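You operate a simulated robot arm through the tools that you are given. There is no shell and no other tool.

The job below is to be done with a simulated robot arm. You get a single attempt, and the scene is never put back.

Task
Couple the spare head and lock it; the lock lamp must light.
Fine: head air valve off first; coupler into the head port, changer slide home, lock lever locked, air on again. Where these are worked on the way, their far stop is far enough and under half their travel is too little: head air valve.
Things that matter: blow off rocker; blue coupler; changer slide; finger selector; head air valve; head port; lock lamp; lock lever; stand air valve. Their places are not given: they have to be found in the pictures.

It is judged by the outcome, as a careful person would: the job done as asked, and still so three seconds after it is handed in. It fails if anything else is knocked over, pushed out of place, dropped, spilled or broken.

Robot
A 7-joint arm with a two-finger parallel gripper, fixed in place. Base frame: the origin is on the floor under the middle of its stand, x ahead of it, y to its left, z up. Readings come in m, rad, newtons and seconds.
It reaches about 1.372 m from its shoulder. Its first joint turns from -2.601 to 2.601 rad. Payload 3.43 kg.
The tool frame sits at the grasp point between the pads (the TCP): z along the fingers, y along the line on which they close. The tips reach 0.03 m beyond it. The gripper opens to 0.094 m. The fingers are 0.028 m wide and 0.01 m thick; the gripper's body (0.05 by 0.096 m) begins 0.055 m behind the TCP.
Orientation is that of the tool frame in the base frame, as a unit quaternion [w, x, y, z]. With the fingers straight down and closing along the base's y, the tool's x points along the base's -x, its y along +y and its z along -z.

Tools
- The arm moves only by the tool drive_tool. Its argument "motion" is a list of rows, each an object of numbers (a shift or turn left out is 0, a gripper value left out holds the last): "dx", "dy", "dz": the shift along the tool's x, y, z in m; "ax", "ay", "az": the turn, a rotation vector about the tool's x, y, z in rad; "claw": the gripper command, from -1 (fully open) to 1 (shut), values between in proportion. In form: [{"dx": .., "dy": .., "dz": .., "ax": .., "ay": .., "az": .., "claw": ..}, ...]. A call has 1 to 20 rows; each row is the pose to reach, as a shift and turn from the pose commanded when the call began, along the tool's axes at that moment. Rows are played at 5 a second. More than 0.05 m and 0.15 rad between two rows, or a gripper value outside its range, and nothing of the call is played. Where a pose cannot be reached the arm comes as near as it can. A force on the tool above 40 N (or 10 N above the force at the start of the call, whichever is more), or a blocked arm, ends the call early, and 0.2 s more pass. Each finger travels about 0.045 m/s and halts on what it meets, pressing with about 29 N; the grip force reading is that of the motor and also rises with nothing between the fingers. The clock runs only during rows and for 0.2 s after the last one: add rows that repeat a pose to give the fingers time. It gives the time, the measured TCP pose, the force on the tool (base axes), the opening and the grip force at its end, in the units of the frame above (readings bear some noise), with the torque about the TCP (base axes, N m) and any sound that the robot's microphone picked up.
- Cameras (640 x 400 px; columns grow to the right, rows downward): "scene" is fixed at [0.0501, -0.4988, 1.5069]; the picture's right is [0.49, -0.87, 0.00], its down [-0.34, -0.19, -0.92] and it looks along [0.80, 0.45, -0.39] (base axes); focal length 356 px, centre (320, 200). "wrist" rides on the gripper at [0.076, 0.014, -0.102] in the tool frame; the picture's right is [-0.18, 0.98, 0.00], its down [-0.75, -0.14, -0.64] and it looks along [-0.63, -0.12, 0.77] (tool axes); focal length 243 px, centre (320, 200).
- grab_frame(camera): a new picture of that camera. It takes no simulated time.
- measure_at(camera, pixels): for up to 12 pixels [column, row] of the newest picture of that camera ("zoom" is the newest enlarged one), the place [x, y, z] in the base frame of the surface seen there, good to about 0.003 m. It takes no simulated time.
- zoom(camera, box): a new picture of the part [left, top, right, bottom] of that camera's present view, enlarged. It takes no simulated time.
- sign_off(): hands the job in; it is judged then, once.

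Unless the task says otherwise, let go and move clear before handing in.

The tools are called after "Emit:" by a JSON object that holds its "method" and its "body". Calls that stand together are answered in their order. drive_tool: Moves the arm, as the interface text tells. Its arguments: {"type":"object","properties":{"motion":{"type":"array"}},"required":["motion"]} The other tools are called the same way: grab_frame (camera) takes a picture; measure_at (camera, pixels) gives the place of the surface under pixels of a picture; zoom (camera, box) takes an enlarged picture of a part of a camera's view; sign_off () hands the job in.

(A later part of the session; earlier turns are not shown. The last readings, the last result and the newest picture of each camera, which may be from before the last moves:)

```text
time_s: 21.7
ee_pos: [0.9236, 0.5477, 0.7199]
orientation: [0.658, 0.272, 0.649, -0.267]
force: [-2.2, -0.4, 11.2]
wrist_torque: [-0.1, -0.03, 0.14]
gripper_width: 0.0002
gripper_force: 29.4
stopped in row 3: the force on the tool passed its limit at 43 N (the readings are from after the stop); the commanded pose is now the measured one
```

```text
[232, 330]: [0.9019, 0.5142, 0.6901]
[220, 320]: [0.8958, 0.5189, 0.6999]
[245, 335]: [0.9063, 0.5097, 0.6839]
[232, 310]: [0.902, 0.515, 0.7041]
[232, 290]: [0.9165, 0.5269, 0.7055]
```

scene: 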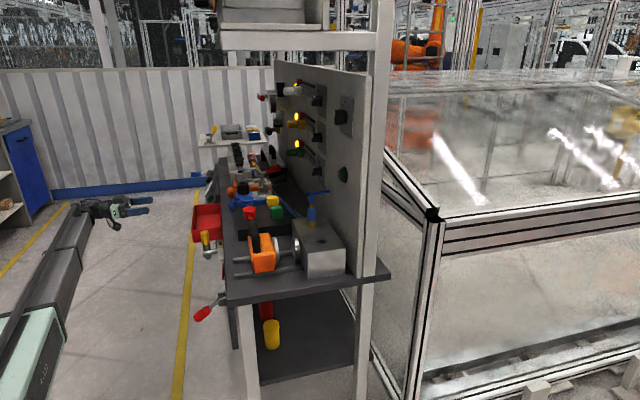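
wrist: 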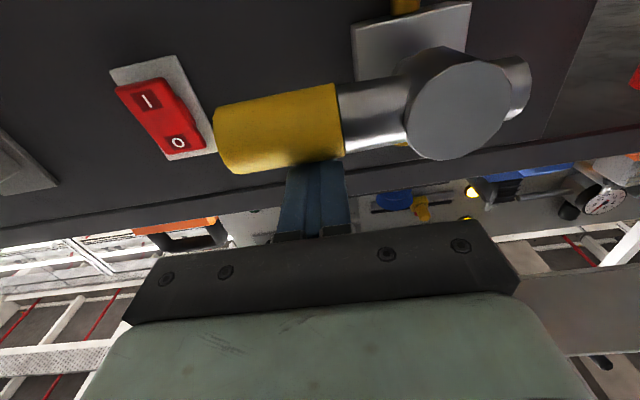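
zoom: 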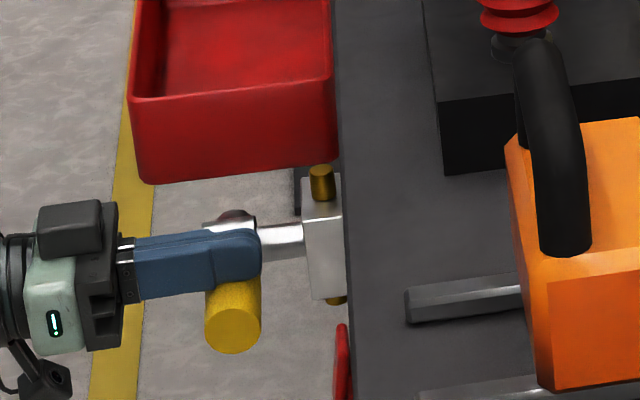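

The press met a firm stop with the end cap at z≈0.690, level with the hub, so the head air is off. I'll lift away, back out and return the fingers to pointing down, heading toward the block.

Emit:
{"method": "drive_tool", "body": {"motion": [{"dx": -0.03}, {"dx": -0.03, "dz": -0.04}, {"dx": -0.03, "dz": -0.08}, {"dx": -0.03, "dz": -0.12}, {"dx": -0.03, "dz": -0.16}, {"dx": -0.07, "dz": -0.18}, {"dx": -0.115, "dz": -0.19}, {"dx": -0.16, "dz": -0.2}, {"dx": -0.205, "dz": -0.2}, {"dx": -0.25, "dz": -0.2}, {"dx": -0.295, "dz": -0.2}, {"dx": -0.34, "dz": -0.2}, {"dx": -0.385, "dz": -0.2}, {"dx": -0.43, "dz": -0.2}]}}

```text
time_s: 24.7
ee_pos: [0.7766, 0.6874, 1.1462]
orientation: [0.657, 0.271, 0.651, -0.267]
force: [-0.3, 0.0, -0.5]
wrist_torque: [-0.04, -0.03, -0.03]
gripper_width: 0.0002
gripper_force: 29.1
```

The arm is clear at z 1.146. Before moving in over the bench I'll check how low the overhead shelf hangs.

Emit:
{"method": "measure_at", "body": {"camera": "scene", "pixels": [[225, 42], [300, 40], [370, 40], [300, 20], [235, 15], [275, 70], [365, 75], [330, 65]]}}

Emit:
{"method": "grab_frame", "body": {"camera": "scene"}}

```text
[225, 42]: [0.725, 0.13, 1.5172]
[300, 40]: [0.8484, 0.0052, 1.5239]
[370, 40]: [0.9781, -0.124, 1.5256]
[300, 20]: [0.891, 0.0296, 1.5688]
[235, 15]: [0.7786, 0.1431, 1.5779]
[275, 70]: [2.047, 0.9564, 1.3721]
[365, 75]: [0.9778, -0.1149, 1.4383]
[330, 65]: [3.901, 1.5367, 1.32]
```

```text
taken
```

scene: 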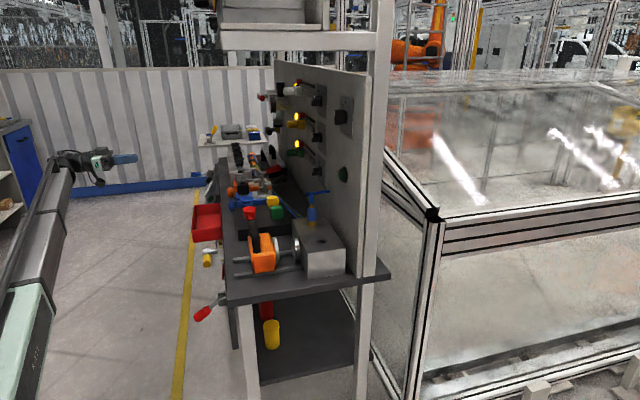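

The overhead shelf's underside is near z 1.5 beyond n≈0.42 m, so I'll stay low when going in. Rotating fingers down and moving to in front of the block now.

Emit:
{"method": "drive_tool", "body": {"motion": [{"dx": 0.0, "dy": -0.02, "dz": 0.02, "ay": 0.131, "claw": -1}, {"dx": 0.0, "dy": -0.04, "dz": 0.04, "ay": 0.262}, {"dx": 0.0, "dy": -0.06, "dz": 0.06, "ay": 0.393}, {"dx": 0.0, "dy": -0.08, "dz": 0.08, "ay": 0.524}, {"dx": 0.0, "dy": -0.1, "dz": 0.1, "ay": 0.655}, {"dx": 0.0, "dy": -0.12, "dz": 0.12, "ay": 0.785}, {"dx": 0.0, "dy": -0.14, "dz": 0.14, "ay": 0.916}, {"dx": 0.0, "dy": -0.16, "dz": 0.16, "ay": 1.047}, {"dx": 0.01, "dy": -0.18, "dz": 0.18, "ay": 1.178}, {"dx": 0.02, "dy": -0.2, "dz": 0.2, "ay": 1.309}, {"dx": 0.04, "dy": -0.22, "dz": 0.22, "ay": 1.44}, {"dx": 0.06, "dy": -0.235, "dz": 0.25, "ay": 1.571}, {"dx": 0.06, "dy": -0.235, "dz": 0.25, "ay": 1.571}]}}

Emit:
{"method": "grab_frame", "body": {"camera": "wrist"}}

Emit:
{"method": "grab_frame", "body": {"camera": "scene"}}

```text
time_s: 27.5
ee_pos: [0.7896, 0.3412, 1.0867]
orientation: [0.003, 0.381, 0.924, 0.004]
force: [-0.4, 0.4, 0.1]
wrist_torque: [0.01, 0.0, 0.04]
gripper_width: 0.0938
gripper_force: 0.0
```

```text
taken
```

wrist: 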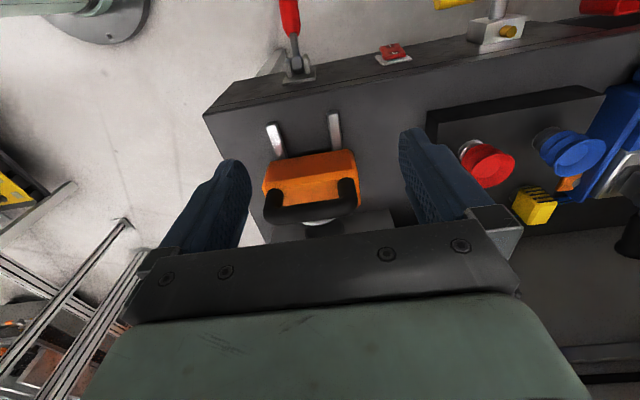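

```text
taken
```

scene: 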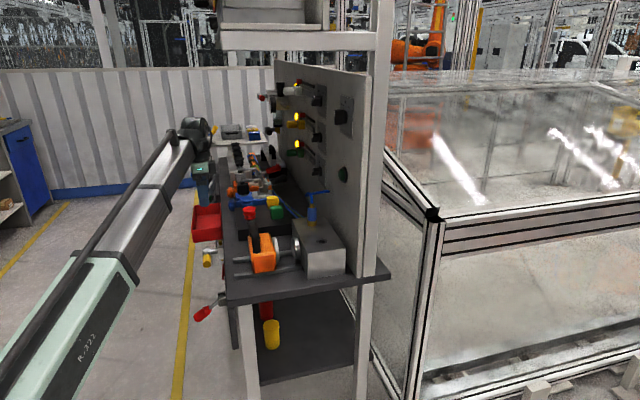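

I'll look closely at the coupler, hose elbow and port from the scene camera to plan the grasp.

Emit:
{"method": "zoom", "body": {"camera": "scene", "box": [285, 180, 349, 220]}}

Emit:
{"method": "zoom", "body": {"camera": "scene", "box": [290, 205, 354, 245]}}

```text
10.00 times, centred on (317, 200) of scene
```

zoom: 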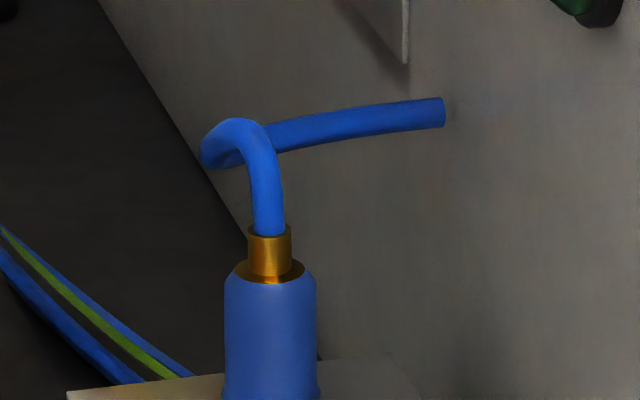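

```text
10.00 times, centred on (322, 225) of scene
```

zoom: 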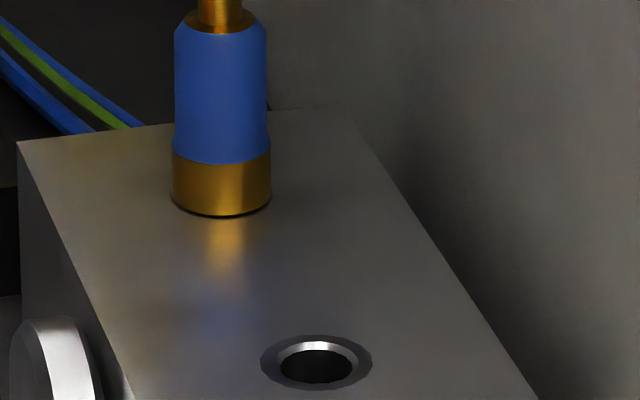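

Emit:
{"method": "measure_at", "body": {"camera": "zoom", "pixels": [[222, 205], [222, 170], [222, 100], [222, 45], [316, 368], [300, 345], [345, 345], [268, 362], [366, 365], [20, 145], [130, 390], [340, 110]]}}

Emit:
{"method": "zoom", "body": {"camera": "scene", "box": [285, 180, 349, 220]}}

Emit:
{"method": "measure_at", "body": {"camera": "zoom", "pixels": [[270, 255], [268, 215], [262, 170], [245, 130], [220, 140], [215, 160], [290, 135], [350, 120], [400, 112], [435, 112], [460, 130], [270, 340]]}}

```text
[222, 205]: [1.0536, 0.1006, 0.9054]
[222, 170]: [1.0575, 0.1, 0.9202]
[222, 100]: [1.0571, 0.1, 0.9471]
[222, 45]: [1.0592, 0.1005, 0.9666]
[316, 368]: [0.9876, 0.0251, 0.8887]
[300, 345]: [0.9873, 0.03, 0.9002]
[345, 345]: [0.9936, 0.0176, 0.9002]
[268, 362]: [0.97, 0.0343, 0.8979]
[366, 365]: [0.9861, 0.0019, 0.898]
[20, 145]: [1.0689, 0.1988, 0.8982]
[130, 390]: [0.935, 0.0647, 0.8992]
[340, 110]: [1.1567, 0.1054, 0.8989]
```

```text
10.00 times, centred on (317, 200) of scene
```

zoom: 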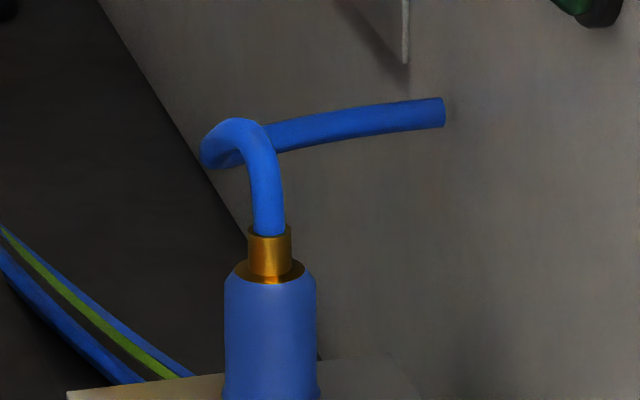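

```text
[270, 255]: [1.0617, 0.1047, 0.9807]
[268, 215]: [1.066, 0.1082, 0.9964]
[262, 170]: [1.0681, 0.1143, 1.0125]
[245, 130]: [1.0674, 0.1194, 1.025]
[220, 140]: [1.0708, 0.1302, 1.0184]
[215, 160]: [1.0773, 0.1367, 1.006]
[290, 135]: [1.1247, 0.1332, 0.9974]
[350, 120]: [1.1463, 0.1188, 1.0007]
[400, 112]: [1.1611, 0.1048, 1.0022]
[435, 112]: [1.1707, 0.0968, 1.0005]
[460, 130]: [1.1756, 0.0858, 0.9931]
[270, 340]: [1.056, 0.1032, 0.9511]
```

The coupler's axis is near (1.0705,0.1095) with its blue body between z 0.92 and 0.97. The port centre is near (0.9795,0.0185), 0.128 m along the block, and the block top is at z 0.899. The hose loops just above the coupler, so I'll come in tilted 45° from the front, to a standoff first.

Emit:
{"method": "drive_tool", "body": {"motion": [{"dx": -0.032, "dy": 0.004, "dz": 0.0, "ay": -0.1, "claw": -1}, {"dx": -0.064, "dy": 0.008, "dz": 0.0, "ay": -0.2}, {"dx": -0.096, "dy": 0.012, "dz": 0.0, "ay": -0.3}, {"dx": -0.128, "dy": 0.016, "dz": 0.005, "ay": -0.4}, {"dx": -0.16, "dy": 0.02, "dz": 0.01, "ay": -0.5}, {"dx": -0.192, "dy": 0.025, "dz": 0.018, "ay": -0.6}, {"dx": -0.225, "dy": 0.03, "dz": 0.026, "ay": -0.7}, {"dx": -0.2565, "dy": 0.0337, "dz": 0.0347, "ay": -0.785}, {"dx": -0.2565, "dy": 0.0337, "dz": 0.0347, "ay": -0.785}]}}

Emit:
{"method": "grab_frame", "body": {"camera": "wrist"}}

Emit:
{"method": "grab_frame", "body": {"camera": "scene"}}

```text
time_s: 29.5
ee_pos: [0.9984, 0.188, 1.0538]
orientation: [0.358, 0.353, 0.852, -0.143]
force: [0.8, 0.2, -0.7]
wrist_torque: [0.03, 0.04, 0.0]
gripper_width: 0.0941
gripper_force: 0.0
```

```text
taken
```

wrist: 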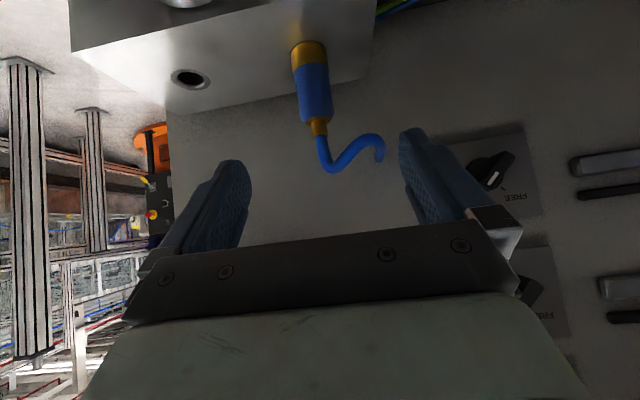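

```text
taken
```

scene: 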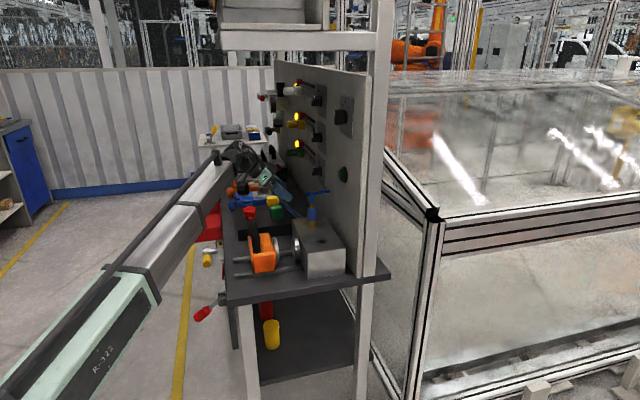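

Now the wrist camera sees both: coupler at (313,85) and port at (190,78). I'll zoom and measure them from this closer view.

Emit:
{"method": "zoom", "body": {"camera": "wrist", "box": [150, 20, 410, 190]}}

Emit:
{"method": "measure_at", "body": {"camera": "wrist", "pixels": [[309, 55], [313, 80], [316, 105], [319, 128], [190, 77], [172, 77], [208, 80], [190, 69], [190, 88], [330, 155], [360, 145], [378, 155]]}}

```text
2.35 times, centred on (280, 105) of wrist
```

zoom: 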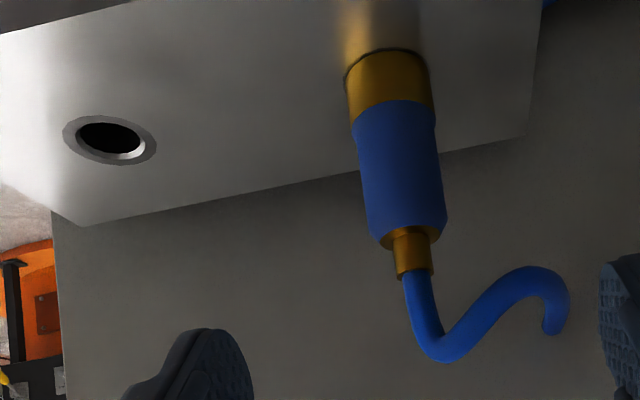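

```text
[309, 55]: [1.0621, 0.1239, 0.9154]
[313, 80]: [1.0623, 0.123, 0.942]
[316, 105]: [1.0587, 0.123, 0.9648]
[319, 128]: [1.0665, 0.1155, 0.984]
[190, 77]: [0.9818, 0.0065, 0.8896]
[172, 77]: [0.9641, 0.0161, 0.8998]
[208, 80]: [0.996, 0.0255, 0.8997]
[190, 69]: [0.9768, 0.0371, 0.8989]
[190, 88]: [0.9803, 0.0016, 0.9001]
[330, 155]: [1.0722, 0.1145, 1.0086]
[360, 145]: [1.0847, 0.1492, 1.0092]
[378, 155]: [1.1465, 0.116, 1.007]
```

Refined: coupler axis (1.072,0.110), port centre (0.9797,0.0192). The hose bulges near [1.085,0.149,1.009], so I'll tilt slightly more (about 52°) and approach with the fingers open around the blue body.

Emit:
{"method": "drive_tool", "body": {"motion": [{"dx": 0.01, "dy": -0.002, "dz": 0.013, "ay": -0.06, "claw": -1}, {"dx": 0.02, "dy": -0.004, "dz": 0.0263, "ay": -0.122}, {"dx": 0.017, "dy": -0.004, "dz": 0.052, "ay": -0.122}, {"dx": 0.014, "dy": -0.0045, "dz": 0.078, "ay": -0.122}, {"dx": 0.011, "dy": -0.0046, "dz": 0.104, "ay": -0.122}, {"dx": 0.008, "dy": -0.0046, "dz": 0.13, "ay": -0.122}, {"dx": 0.0065, "dy": -0.0046, "dz": 0.143, "ay": -0.122}, {"dx": 0.005, "dy": -0.0046, "dz": 0.1553, "ay": -0.122}, {"dx": 0.005, "dy": -0.0046, "dz": 0.1553, "ay": -0.122}]}}

Emit:
{"method": "grab_frame", "body": {"camera": "wrist"}}

Emit:
{"method": "zoom", "body": {"camera": "scene", "box": [240, 150, 360, 250]}}

```text
time_s: 31.5
ee_pos: [1.0672, 0.1119, 0.9389]
orientation: [0.409, 0.342, 0.83, -0.162]
force: [0.5, -0.5, -0.4]
wrist_torque: [0.02, 0.0, -0.02]
gripper_width: 0.0943
gripper_force: 0.0
```

```text
taken
```

wrist: 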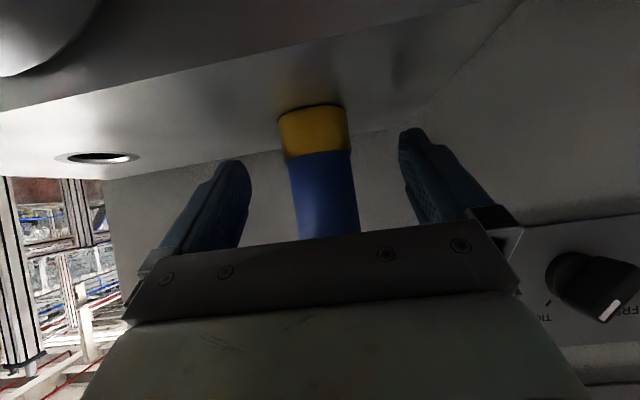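

```text
4.00 times, centred on (300, 200) of scene
```

zoom: 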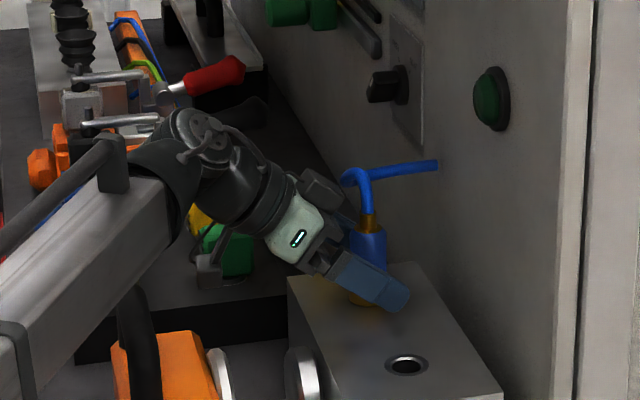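

The coupler is centred between the fingers at (322,190). Closing the grip now.

Emit:
{"method": "drive_tool", "body": {"motion": [{"claw": 0.0}, {"claw": 0.3}, {"claw": 0.6}, {"claw": 0.6}, {"claw": 0.6}, {"claw": 0.6}]}}

Emit:
{"method": "grab_frame", "body": {"camera": "wrist"}}

```text
time_s: 32.9
ee_pos: [1.0672, 0.1126, 0.9382]
orientation: [0.41, 0.343, 0.829, -0.164]
force: [0.2, 0.4, 0.5]
wrist_torque: [-0.01, -0.01, 0.01]
gripper_width: 0.0384
gripper_force: 29.2
```

```text
taken
```

wrist: 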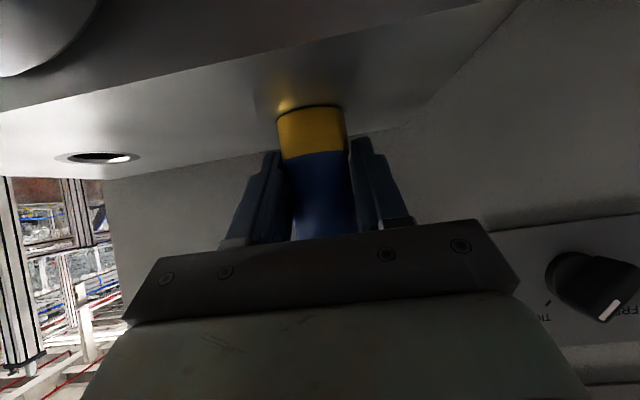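

Gripped at 0.038 m. I'll lift straight up slowly and watch the force.

Emit:
{"method": "drive_tool", "body": {"motion": [{"dx": -0.0079, "dz": -0.0061, "claw": 0.8}, {"dx": -0.0158, "dz": -0.0122}, {"dx": -0.0238, "dz": -0.0183}, {"dx": -0.0317, "dz": -0.0244}, {"dx": -0.0317, "dz": -0.0244}]}}

Emit:
{"method": "grab_frame", "body": {"camera": "wrist"}}

Emit:
{"method": "zoom", "body": {"camera": "scene", "box": [280, 170, 360, 250]}}

```text
time_s: 34.1
ee_pos: [1.0703, 0.1101, 0.9795]
orientation: [0.408, 0.344, 0.83, -0.164]
force: [0.1, 0.0, -2.0]
wrist_torque: [0.02, 0.01, 0.03]
gripper_width: 0.0385
gripper_force: 28.6
```

```text
taken
```

wrist: 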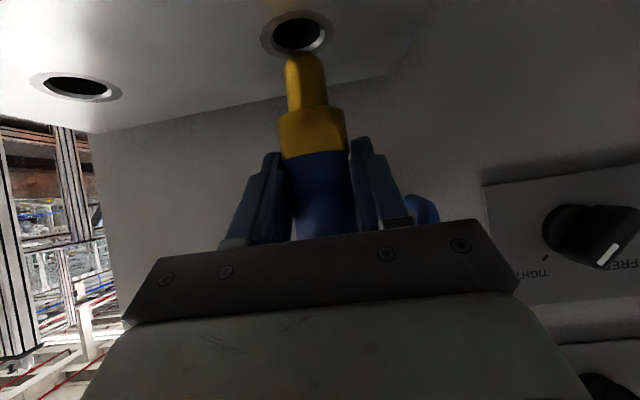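

```text
5.00 times, centred on (320, 210) of scene
```

zoom: 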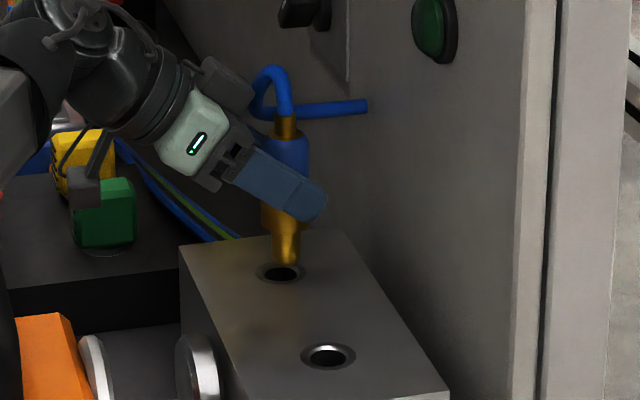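

The coupler came out of a parking hole cleanly, with its brass nose visible. I can now measure both holes in the same picture to get the exact shift between them.

Emit:
{"method": "zoom", "body": {"camera": "scene", "box": [296, 215, 360, 255]}}

Emit:
{"method": "zoom", "body": {"camera": "wrist", "box": [20, 0, 360, 130]}}

```text
10.00 times, centred on (328, 235) of scene
```

zoom: 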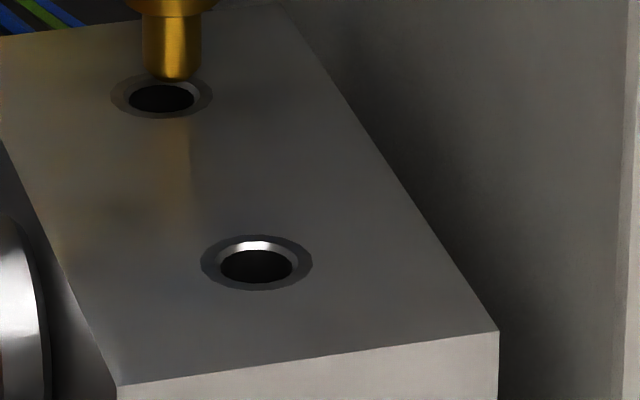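

```text
1.88 times, centred on (190, 65) of wrist
```

zoom: 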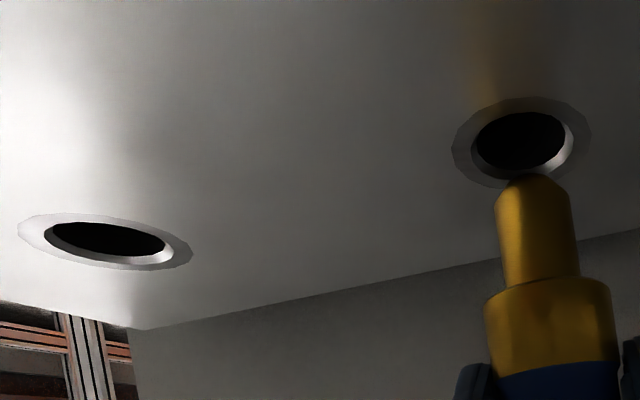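

Emit:
{"method": "measure_at", "body": {"camera": "wrist", "pixels": [[34, 84], [117, 90], [72, 74], [80, 101], [262, 42], [328, 32], [300, 13], [282, 54], [300, 75], [313, 125], [320, 160], [320, 190]]}}

Emit:
{"method": "zoom", "body": {"camera": "scene", "box": [296, 215, 360, 255]}}

Emit:
{"method": "measure_at", "body": {"camera": "zoom", "pixels": [[114, 97], [209, 97], [162, 115], [205, 263], [308, 263], [257, 239], [257, 288], [172, 70], [172, 30]]}}

```text
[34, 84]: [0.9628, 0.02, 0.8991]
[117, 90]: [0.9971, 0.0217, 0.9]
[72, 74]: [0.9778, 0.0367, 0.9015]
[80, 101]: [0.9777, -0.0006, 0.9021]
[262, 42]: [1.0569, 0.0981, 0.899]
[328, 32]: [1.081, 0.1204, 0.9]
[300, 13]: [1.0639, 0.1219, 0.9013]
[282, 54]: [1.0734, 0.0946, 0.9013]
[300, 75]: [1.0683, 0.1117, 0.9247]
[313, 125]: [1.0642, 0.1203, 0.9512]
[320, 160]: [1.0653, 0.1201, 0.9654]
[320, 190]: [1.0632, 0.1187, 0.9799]
```

```text
10.00 times, centred on (328, 235) of scene
```

zoom: 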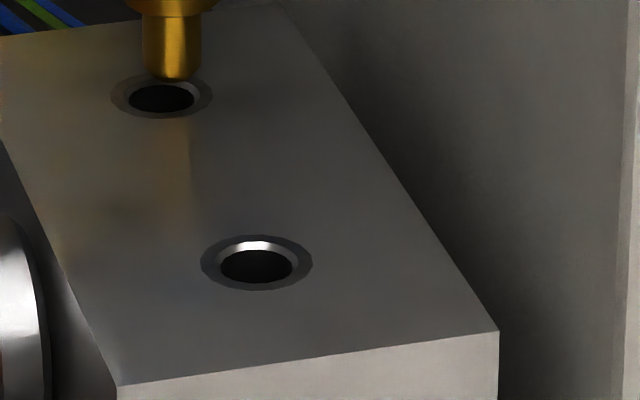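

```text
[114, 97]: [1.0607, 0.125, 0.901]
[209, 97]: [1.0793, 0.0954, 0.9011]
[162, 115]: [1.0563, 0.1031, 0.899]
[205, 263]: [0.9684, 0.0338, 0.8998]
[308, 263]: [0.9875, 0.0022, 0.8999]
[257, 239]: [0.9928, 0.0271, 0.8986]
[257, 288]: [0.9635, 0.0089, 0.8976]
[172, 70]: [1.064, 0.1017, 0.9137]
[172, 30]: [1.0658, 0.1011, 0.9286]
```

Both methods agree: the port is offset from the parking hole by (-0.092,-0.092), i.e. 0.130 m along the block. I'll lift a little more, shift the coupler over the port, and check alignment before lowering.

Emit:
{"method": "drive_tool", "body": {"motion": [{"dx": -0.0119, "dy": 0.0001, "dz": -0.0092, "claw": 0.8}, {"dx": -0.012, "dy": -0.026, "dz": -0.0094}, {"dx": -0.0121, "dy": -0.052, "dz": -0.0097}, {"dx": -0.0122, "dy": -0.078, "dz": -0.0099}, {"dx": -0.0124, "dy": -0.104, "dz": -0.0102}, {"dx": -0.0125, "dy": -0.1302, "dz": -0.0104}, {"dx": -0.0125, "dy": -0.1302, "dz": -0.0104}, {"dx": -0.0125, "dy": -0.1302, "dz": -0.0104}]}}

Emit:
{"method": "grab_frame", "body": {"camera": "wrist"}}

Emit:
{"method": "zoom", "body": {"camera": "scene", "box": [280, 190, 360, 260]}}

```text
time_s: 35.9
ee_pos: [0.9794, 0.0178, 0.9939]
orientation: [0.409, 0.343, 0.829, -0.164]
force: [-1.1, 0.1, -2.8]
wrist_torque: [0.01, 0.04, 0.0]
gripper_width: 0.0384
gripper_force: 28.6
```

```text
taken
```

wrist: 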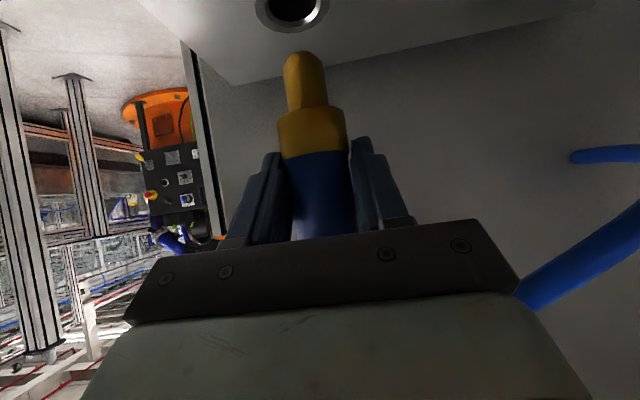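

```text
5.71 times, centred on (320, 225) of scene
```

zoom: 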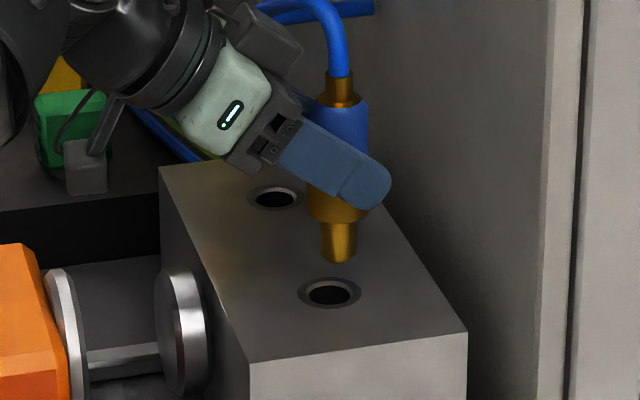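

The coupler hangs over the port, but the image shows it a few millimetres toward the panel (nose at zoom x≈339 versus ring centre ≈330), matching the TCP drift in the readings. I'll measure the nose directly.

Emit:
{"method": "measure_at", "body": {"camera": "zoom", "pixels": [[339, 240], [339, 250], [330, 240], [348, 240], [338, 212], [302, 292], [358, 292], [330, 278], [330, 307], [341, 95], [338, 130]]}}

Emit:
{"method": "measure_at", "body": {"camera": "wrist", "pixels": [[304, 65], [304, 90], [290, 90], [320, 90], [312, 130], [260, 12], [325, 8], [293, 30], [316, 170], [316, 200]]}}

```text
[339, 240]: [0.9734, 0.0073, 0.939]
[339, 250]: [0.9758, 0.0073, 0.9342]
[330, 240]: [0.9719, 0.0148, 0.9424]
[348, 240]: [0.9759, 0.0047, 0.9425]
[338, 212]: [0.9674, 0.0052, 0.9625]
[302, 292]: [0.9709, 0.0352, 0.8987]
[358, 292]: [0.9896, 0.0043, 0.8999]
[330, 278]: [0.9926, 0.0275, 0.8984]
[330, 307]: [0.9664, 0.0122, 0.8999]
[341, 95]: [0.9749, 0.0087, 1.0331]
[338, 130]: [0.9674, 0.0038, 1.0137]
```

```text
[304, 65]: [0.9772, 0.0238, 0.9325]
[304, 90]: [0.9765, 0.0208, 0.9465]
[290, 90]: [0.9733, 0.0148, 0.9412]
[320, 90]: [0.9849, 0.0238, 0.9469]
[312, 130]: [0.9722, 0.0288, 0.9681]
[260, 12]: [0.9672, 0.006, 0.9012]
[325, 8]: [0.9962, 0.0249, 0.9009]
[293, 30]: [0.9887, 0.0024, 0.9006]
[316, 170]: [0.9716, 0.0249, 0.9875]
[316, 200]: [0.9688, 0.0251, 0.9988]
```

Emit:
{"method": "zoom", "body": {"camera": "wrist", "box": [220, 0, 380, 100]}}

```text
4.00 times, centred on (300, 50) of wrist
```

zoom: 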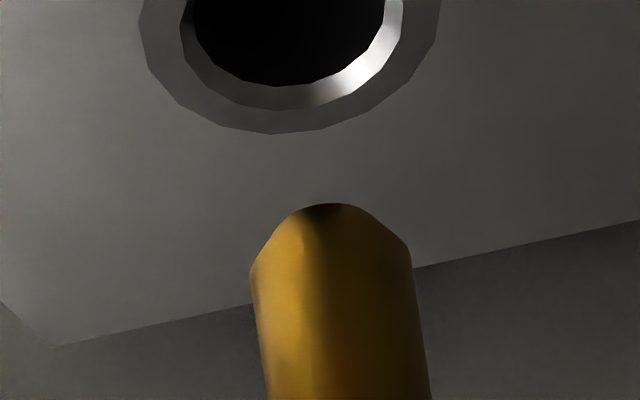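

Both cameras and the TCP readings say the coupler must move about 4.5 mm outward (toward me) to be centred, i.e. TCP at (0.9752,0.020). I'll apply that correction and lower to just above the hole.

Emit:
{"method": "drive_tool", "body": {"motion": [{"dx": 0.0028, "dy": -0.0006, "dz": -0.0036, "claw": 0.8}, {"dx": 0.0107, "dy": -0.0007, "dz": 0.0025}, {"dx": 0.0107, "dy": -0.0007, "dz": 0.0025}, {"dx": 0.0107, "dy": -0.0007, "dz": 0.0025}]}}

Emit:
{"method": "zoom", "body": {"camera": "scene", "box": [296, 215, 360, 255]}}

Emit:
{"method": "zoom", "body": {"camera": "wrist", "box": [220, 0, 380, 100]}}

```text
time_s: 36.9
ee_pos: [0.9731, 0.0209, 0.985]
orientation: [0.409, 0.342, 0.83, -0.163]
force: [-0.8, 0.3, -2.1]
wrist_torque: [0.0, 0.01, 0.0]
gripper_width: 0.0384
gripper_force: 29.3
```

```text
10.00 times, centred on (328, 235) of scene
```

zoom: 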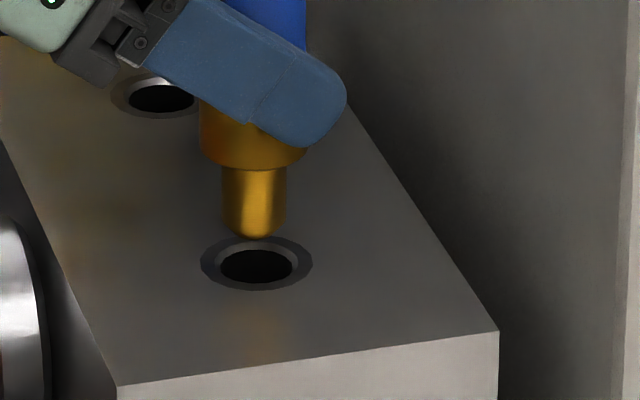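

```text
4.00 times, centred on (300, 50) of wrist
```

zoom: 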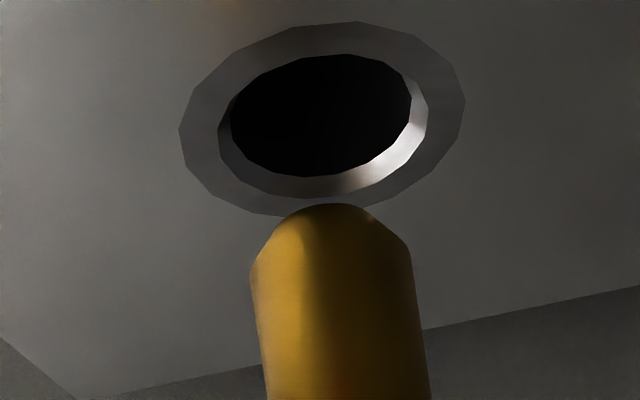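

The nose is now within about 1–2 mm of the port axis (scene zoom: nose 253.5 versus ring 257). I'll apply a small correction and lower another centimetre.

Emit:
{"method": "drive_tool", "body": {"motion": [{"dx": -0.0018, "dy": 0.0015, "dz": 0.0023, "claw": 0.8}, {"dx": 0.0022, "dy": 0.0015, "dz": 0.0054}, {"dx": 0.0061, "dy": 0.0015, "dz": 0.0084}, {"dx": 0.0061, "dy": 0.0015, "dz": 0.0084}]}}

Emit:
{"method": "zoom", "body": {"camera": "scene", "box": [296, 215, 360, 255]}}

Emit:
{"method": "zoom", "body": {"camera": "wrist", "box": [220, 0, 380, 100]}}

```text
time_s: 37.9
ee_pos: [0.9782, 0.0198, 0.9736]
orientation: [0.409, 0.343, 0.829, -0.163]
force: [0.2, 0.0, -2.0]
wrist_torque: [0.0, 0.03, 0.01]
gripper_width: 0.0384
gripper_force: 28.7
```

```text
10.00 times, centred on (328, 235) of scene
```

zoom: 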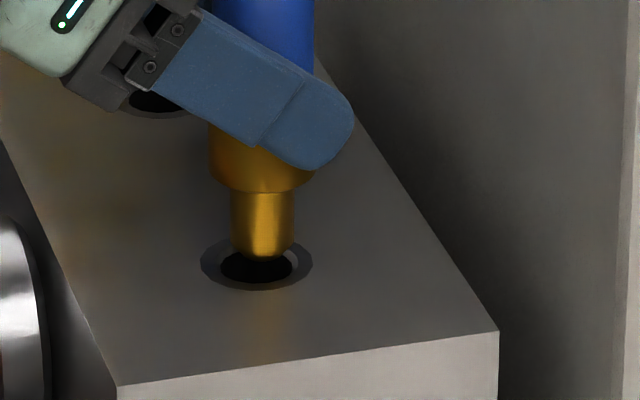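

```text
4.00 times, centred on (300, 50) of wrist
```

zoom: 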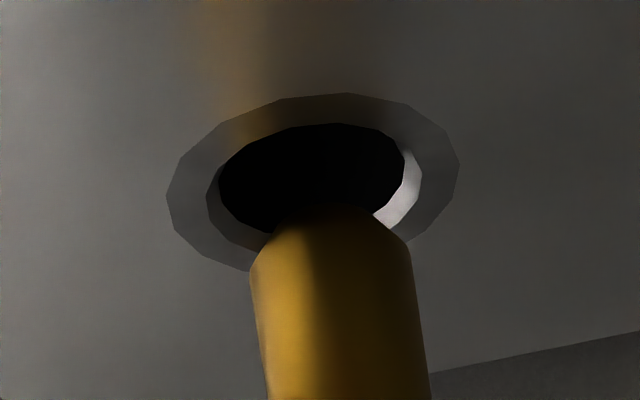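

The tip is entering the port with a ~2 mm offset toward the panel (nose 262.5 versus ring 257). I'll nudge outward by 2 mm and lower further, watching the force.

Emit:
{"method": "drive_tool", "body": {"motion": [{"dx": 0.0011, "dy": -0.0012, "dz": -0.0014, "claw": 0.8}, {"dx": 0.0051, "dy": -0.0012, "dz": 0.0017}, {"dx": 0.009, "dy": -0.0012, "dz": 0.0047}, {"dx": 0.009, "dy": -0.0012, "dz": 0.0047}]}}

Emit:
{"method": "zoom", "body": {"camera": "scene", "box": [296, 215, 360, 255]}}

Emit:
{"method": "zoom", "body": {"camera": "wrist", "box": [220, 0, 380, 100]}}

```text
time_s: 38.9
ee_pos: [0.974, 0.0206, 0.9653]
orientation: [0.409, 0.343, 0.83, -0.163]
force: [1.6, 0.8, -1.7]
wrist_torque: [0.04, -0.05, -0.01]
gripper_width: 0.0383
gripper_force: 29.2
```

```text
10.00 times, centred on (328, 235) of scene
```

zoom: 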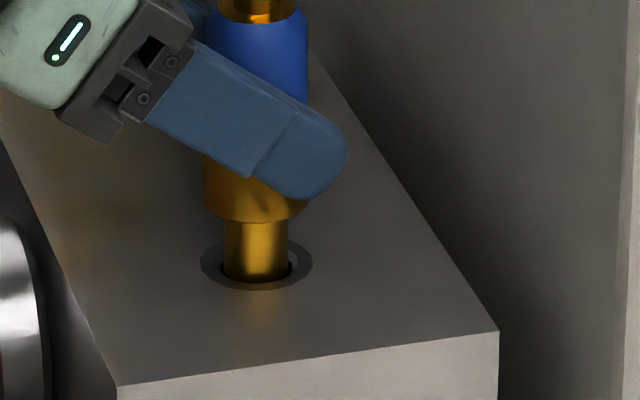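

```text
4.00 times, centred on (300, 50) of wrist
```

zoom: 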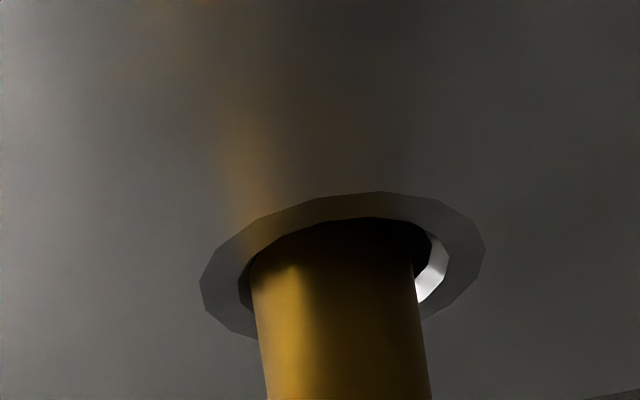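

The nose is in the port; it's rubbing slightly on the low-u side, so I'll add 1 mm toward +u and continue lowering.

Emit:
{"method": "drive_tool", "body": {"motion": [{"dx": 0.0, "dy": 0.001, "dz": 0.0, "claw": 0.8}, {"dx": 0.004, "dy": 0.001, "dz": 0.0031}, {"dx": 0.0079, "dy": 0.0009, "dz": 0.0061}, {"dx": 0.0119, "dy": 0.0009, "dz": 0.0092}, {"dx": 0.0119, "dy": 0.0009, "dz": 0.0092}]}}

Emit:
{"method": "zoom", "body": {"camera": "scene", "box": [296, 215, 360, 255]}}

Emit:
{"method": "zoom", "body": {"camera": "wrist", "box": [220, 0, 380, 100]}}

```text
time_s: 40.1
ee_pos: [0.9736, 0.0206, 0.9489]
orientation: [0.409, 0.343, 0.829, -0.164]
force: [0.2, 0.7, -0.7]
wrist_torque: [0.04, -0.03, -0.02]
gripper_width: 0.0381
gripper_force: 29.0
```

```text
10.00 times, centred on (328, 235) of scene
```

zoom: 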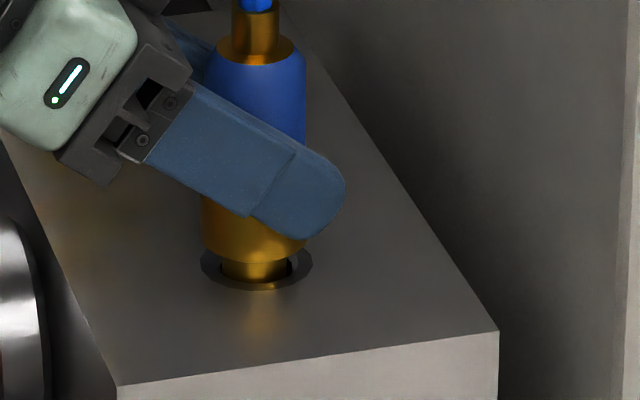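

```text
4.00 times, centred on (300, 50) of wrist
```

zoom: 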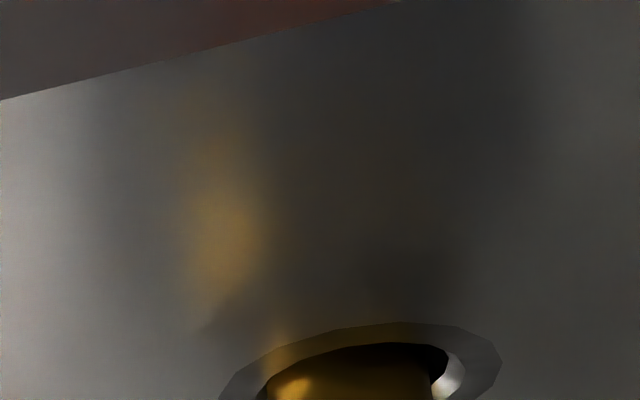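

About 10 mm remain to full seat (TCP z 0.9489 versus 0.9385). I'll finish the press with tiny steps.

Emit:
{"method": "drive_tool", "body": {"motion": [{"dx": -0.0005, "dy": 0.0007, "dz": 0.0007, "claw": 0.8}, {"dx": 0.0027, "dy": 0.0007, "dz": 0.0031}, {"dx": 0.0058, "dy": 0.0007, "dz": 0.0056}, {"dx": 0.008, "dy": 0.0007, "dz": 0.0074}, {"dx": 0.0095, "dy": 0.0007, "dz": 0.0086}, {"dx": 0.011, "dy": 0.0007, "dz": 0.0098}, {"dx": 0.011, "dy": 0.0007, "dz": 0.0098}]}}

Emit:
{"method": "zoom", "body": {"camera": "scene", "box": [296, 215, 360, 255]}}

Emit:
{"method": "grab_frame", "body": {"camera": "wrist"}}

```text
time_s: 41.7
ee_pos: [0.9768, 0.0196, 0.9377]
orientation: [0.411, 0.343, 0.829, -0.163]
force: [0.7, -0.6, 24.2]
wrist_torque: [-0.11, -0.1, 0.03]
gripper_width: 0.0387
gripper_force: 28.8
```

```text
10.00 times, centred on (328, 235) of scene
```

zoom: 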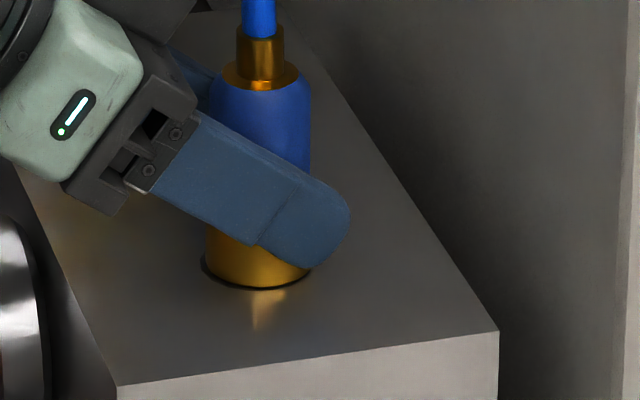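

```text
taken
```

wrist: 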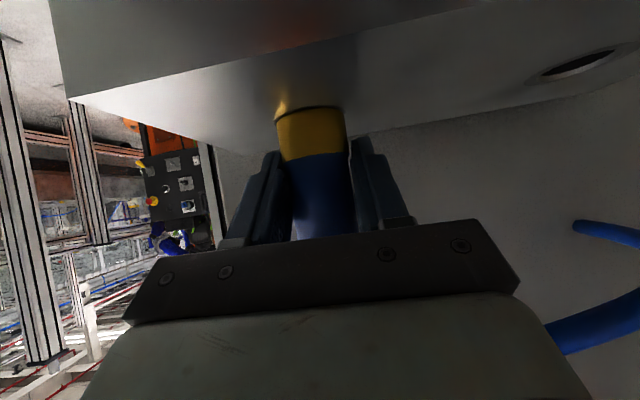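

The coupler's brass collar is flush on the port, z 0.9377 matches the original seat height, and the press reads 24 N. I'll open the fingers in place and then back out along the tool axis.

Emit:
{"method": "drive_tool", "body": {"motion": [{"claw": 0.2}, {"claw": -0.2}, {"claw": -0.6}, {"claw": -1}, {"claw": -1}, {"claw": -1}]}}

Emit:
{"method": "zoom", "body": {"camera": "scene", "box": [280, 190, 360, 260]}}

```text
time_s: 43.1
ee_pos: [0.9774, 0.0195, 0.9354]
orientation: [0.41, 0.343, 0.829, -0.163]
force: [-0.6, -0.2, 0.2]
wrist_torque: [-0.02, 0.0, 0.03]
gripper_width: 0.0942
gripper_force: 0.1
```

```text
5.71 times, centred on (320, 225) of scene
```

zoom: 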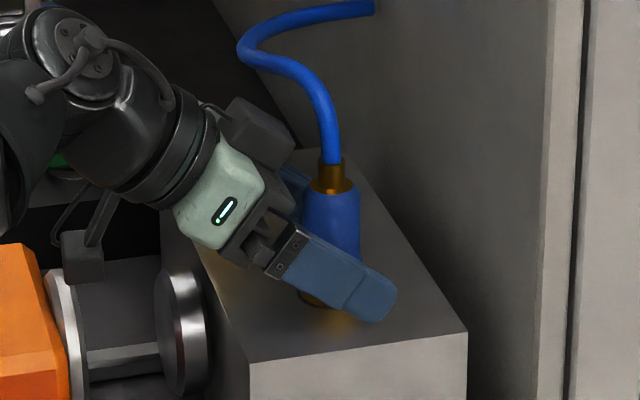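

The fingers are open with the coupler seated. Before backing out I'll check where the hose loop lies relative to the gripper.

Emit:
{"method": "measure_at", "body": {"camera": "zoom", "pixels": [[330, 140], [320, 100], [300, 70], [275, 58], [250, 50], [245, 40], [270, 25], [320, 14], [365, 8], [330, 200], [280, 105], [262, 130]]}}

Emit:
{"method": "grab_frame", "body": {"camera": "wrist"}}

```text
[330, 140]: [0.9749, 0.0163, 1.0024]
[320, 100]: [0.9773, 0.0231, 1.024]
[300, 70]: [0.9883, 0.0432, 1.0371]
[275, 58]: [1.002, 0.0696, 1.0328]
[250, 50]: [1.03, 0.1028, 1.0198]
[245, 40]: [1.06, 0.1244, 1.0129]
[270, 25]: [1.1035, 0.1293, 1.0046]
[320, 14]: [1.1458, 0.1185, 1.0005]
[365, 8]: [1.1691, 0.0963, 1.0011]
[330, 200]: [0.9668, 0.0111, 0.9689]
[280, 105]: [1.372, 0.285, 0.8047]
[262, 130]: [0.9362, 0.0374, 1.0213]
```

```text
taken
```

wrist: 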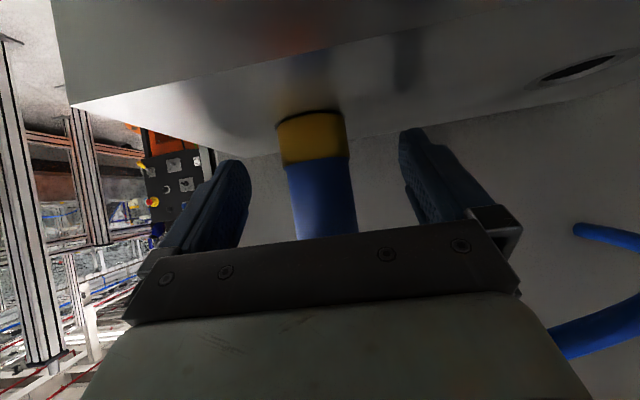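

The hose arcs above at z≈1.03, clear of the fingers' exit path. Backing out along the tool axis, then rising to look at the slide.

Emit:
{"method": "drive_tool", "body": {"motion": [{"dz": -0.02}, {"dz": -0.05}, {"dz": -0.085}, {"dz": -0.12}, {"dz": -0.16}, {"dz": -0.2}, {"dz": -0.24}, {"dz": -0.24}]}}

Emit:
{"method": "grab_frame", "body": {"camera": "wrist"}}

Emit:
{"method": "grab_frame", "body": {"camera": "scene"}}

Emit:
{"method": "zoom", "body": {"camera": "scene", "box": [220, 180, 360, 290]}}

```text
time_s: 44.9
ee_pos: [0.8435, 0.1509, 1.0809]
orientation: [0.409, 0.343, 0.829, -0.164]
force: [-1.1, 0.6, 0.3]
wrist_torque: [0.04, 0.02, -0.01]
gripper_width: 0.0938
gripper_force: 0.0
```

```text
taken
```

wrist: 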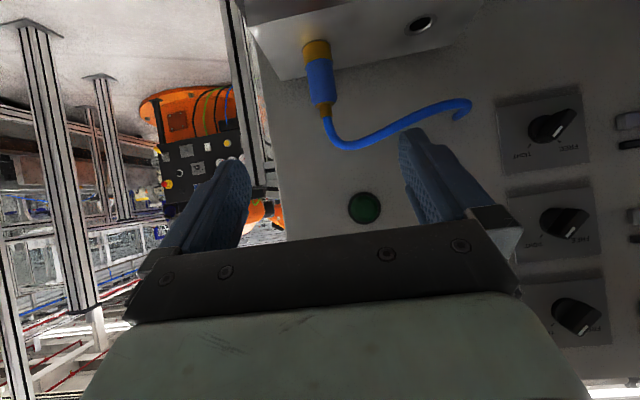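

```text
taken
```

scene: 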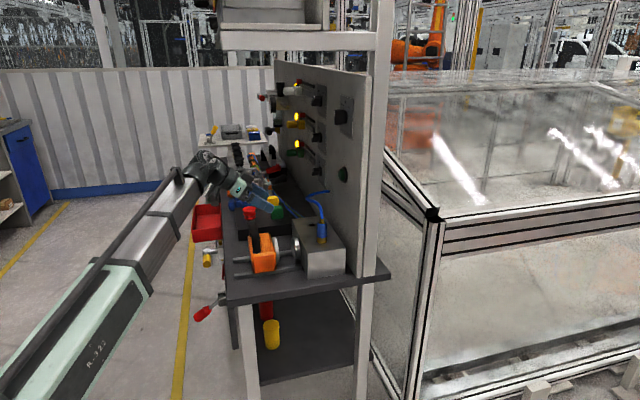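

```text
3.64 times, centred on (290, 235) of scene
```

zoom: 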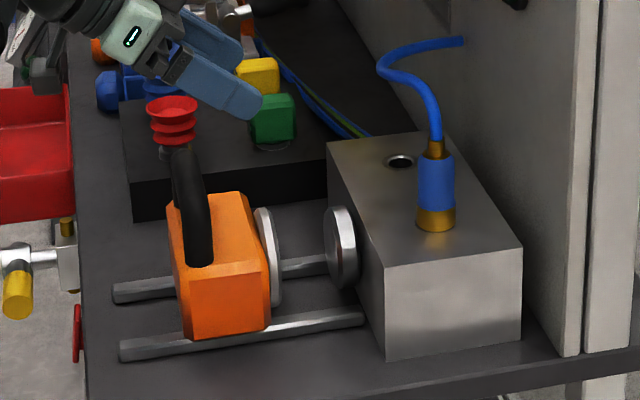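

The coupler stands in the port. Now I'll measure the orange slide, its rails and the gap to the head disc.

Emit:
{"method": "measure_at", "body": {"camera": "zoom", "pixels": [[225, 210], [250, 260], [205, 265], [190, 330], [265, 325], [230, 310], [185, 160], [198, 260], [265, 215], [278, 290], [330, 215], [355, 280]]}}

Emit:
{"method": "zoom", "body": {"camera": "scene", "box": [240, 215, 320, 285]}}

Emit:
{"method": "measure_at", "body": {"camera": "zoom", "pixels": [[30, 262], [30, 335], [340, 290], [155, 225], [160, 310], [195, 235], [230, 250], [335, 200], [350, 230], [255, 300], [90, 230], [100, 150]]}}

```text
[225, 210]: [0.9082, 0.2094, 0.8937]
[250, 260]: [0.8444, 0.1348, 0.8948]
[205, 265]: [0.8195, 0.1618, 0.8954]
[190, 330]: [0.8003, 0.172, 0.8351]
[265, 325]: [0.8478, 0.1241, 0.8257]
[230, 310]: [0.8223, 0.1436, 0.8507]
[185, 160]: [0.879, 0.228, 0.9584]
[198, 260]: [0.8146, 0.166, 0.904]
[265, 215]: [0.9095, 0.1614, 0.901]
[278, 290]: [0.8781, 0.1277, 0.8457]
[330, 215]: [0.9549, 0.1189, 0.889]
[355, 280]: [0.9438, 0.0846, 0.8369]
```

```text
5.71 times, centred on (280, 250) of scene
```

zoom: 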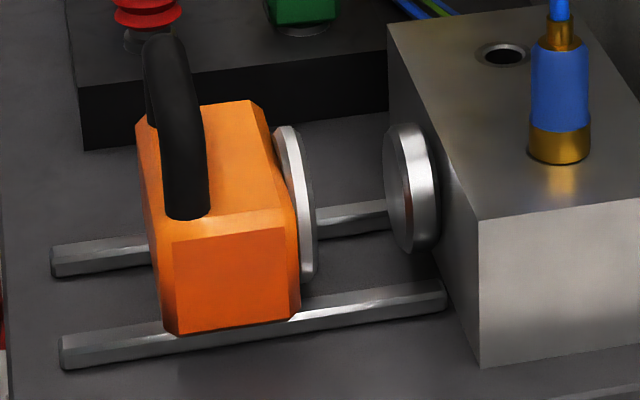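

```text
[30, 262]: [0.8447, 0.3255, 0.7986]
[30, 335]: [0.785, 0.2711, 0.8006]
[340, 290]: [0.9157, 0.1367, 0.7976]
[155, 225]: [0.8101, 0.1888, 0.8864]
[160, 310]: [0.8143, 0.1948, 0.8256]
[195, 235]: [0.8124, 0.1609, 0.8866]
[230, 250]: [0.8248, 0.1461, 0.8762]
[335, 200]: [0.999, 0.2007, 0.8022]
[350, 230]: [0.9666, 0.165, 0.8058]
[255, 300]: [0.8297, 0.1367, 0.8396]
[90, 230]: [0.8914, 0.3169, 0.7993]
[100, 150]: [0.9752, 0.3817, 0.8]
```

The slide's front face is at about n=-0.438 with its middle near u=0.744, and the gap to the head disc is roughly 6 cm. I'll close the fingers, come around in front of the slide below its handle, and line up to push it.

Emit:
{"method": "drive_tool", "body": {"motion": [{"dx": 0.0245, "dy": 0.0103, "dz": -0.0316, "claw": 1}, {"dx": 0.049, "dy": 0.0205, "dz": -0.0633}, {"dx": 0.0735, "dy": 0.031, "dz": -0.095}, {"dx": 0.098, "dy": 0.042, "dz": -0.1265}, {"dx": 0.1333, "dy": 0.0416, "dz": -0.0992}, {"dx": 0.1685, "dy": 0.0411, "dz": -0.0719}, {"dx": 0.2038, "dy": 0.0407, "dz": -0.0446}, {"dx": 0.239, "dy": 0.0403, "dz": -0.0173}, {"dx": 0.2743, "dy": 0.0399, "dz": 0.01}, {"dx": 0.2743, "dy": 0.0399, "dz": 0.01}]}}

Emit:
{"method": "grab_frame", "body": {"camera": "wrist"}}

Emit:
{"method": "zoom", "body": {"camera": "scene", "box": [180, 180, 340, 300]}}

```text
time_s: 47.1
ee_pos: [0.7551, 0.2956, 0.8622]
orientation: [0.409, 0.344, 0.829, -0.164]
force: [0.9, -0.4, -0.1]
wrist_torque: [0.0, 0.01, -0.01]
gripper_width: 0.0001
gripper_force: 29.0
```

```text
taken
```

wrist: 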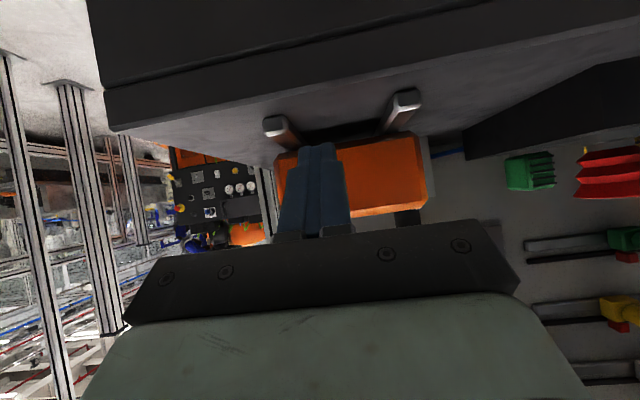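

```text
3.33 times, centred on (260, 240) of scene
```

zoom: 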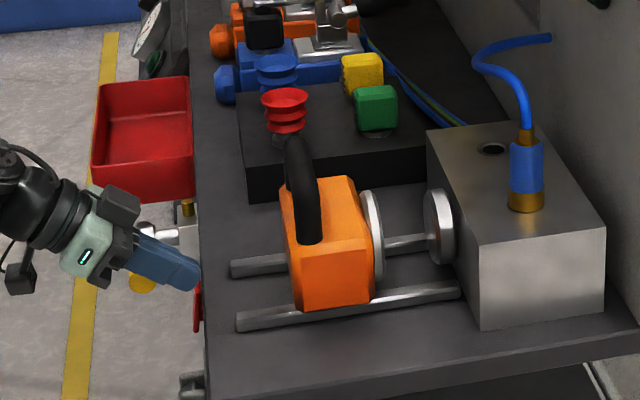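

Emit:
{"method": "measure_at", "body": {"camera": "wrist", "pixels": [[285, 165], [415, 150], [420, 190], [365, 165], [360, 200], [275, 125], [405, 100], [380, 150], [400, 180], [300, 150]]}}

Emit:
{"method": "zoom", "body": {"camera": "wrist", "box": [240, 70, 460, 220]}}

```text
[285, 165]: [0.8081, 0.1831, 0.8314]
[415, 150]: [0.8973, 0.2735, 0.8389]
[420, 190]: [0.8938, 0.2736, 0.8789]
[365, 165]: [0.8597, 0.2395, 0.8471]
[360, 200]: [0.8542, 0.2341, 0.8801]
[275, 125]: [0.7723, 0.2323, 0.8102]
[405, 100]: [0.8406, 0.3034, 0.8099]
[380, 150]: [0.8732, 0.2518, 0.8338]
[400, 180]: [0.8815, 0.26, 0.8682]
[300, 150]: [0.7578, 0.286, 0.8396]
```

```text
2.67 times, centred on (350, 145) of wrist
```

zoom: 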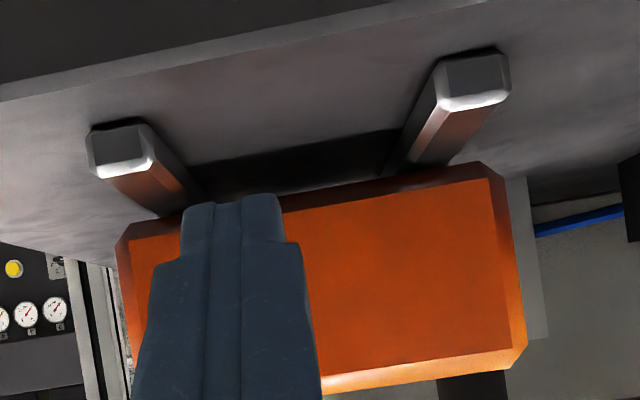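

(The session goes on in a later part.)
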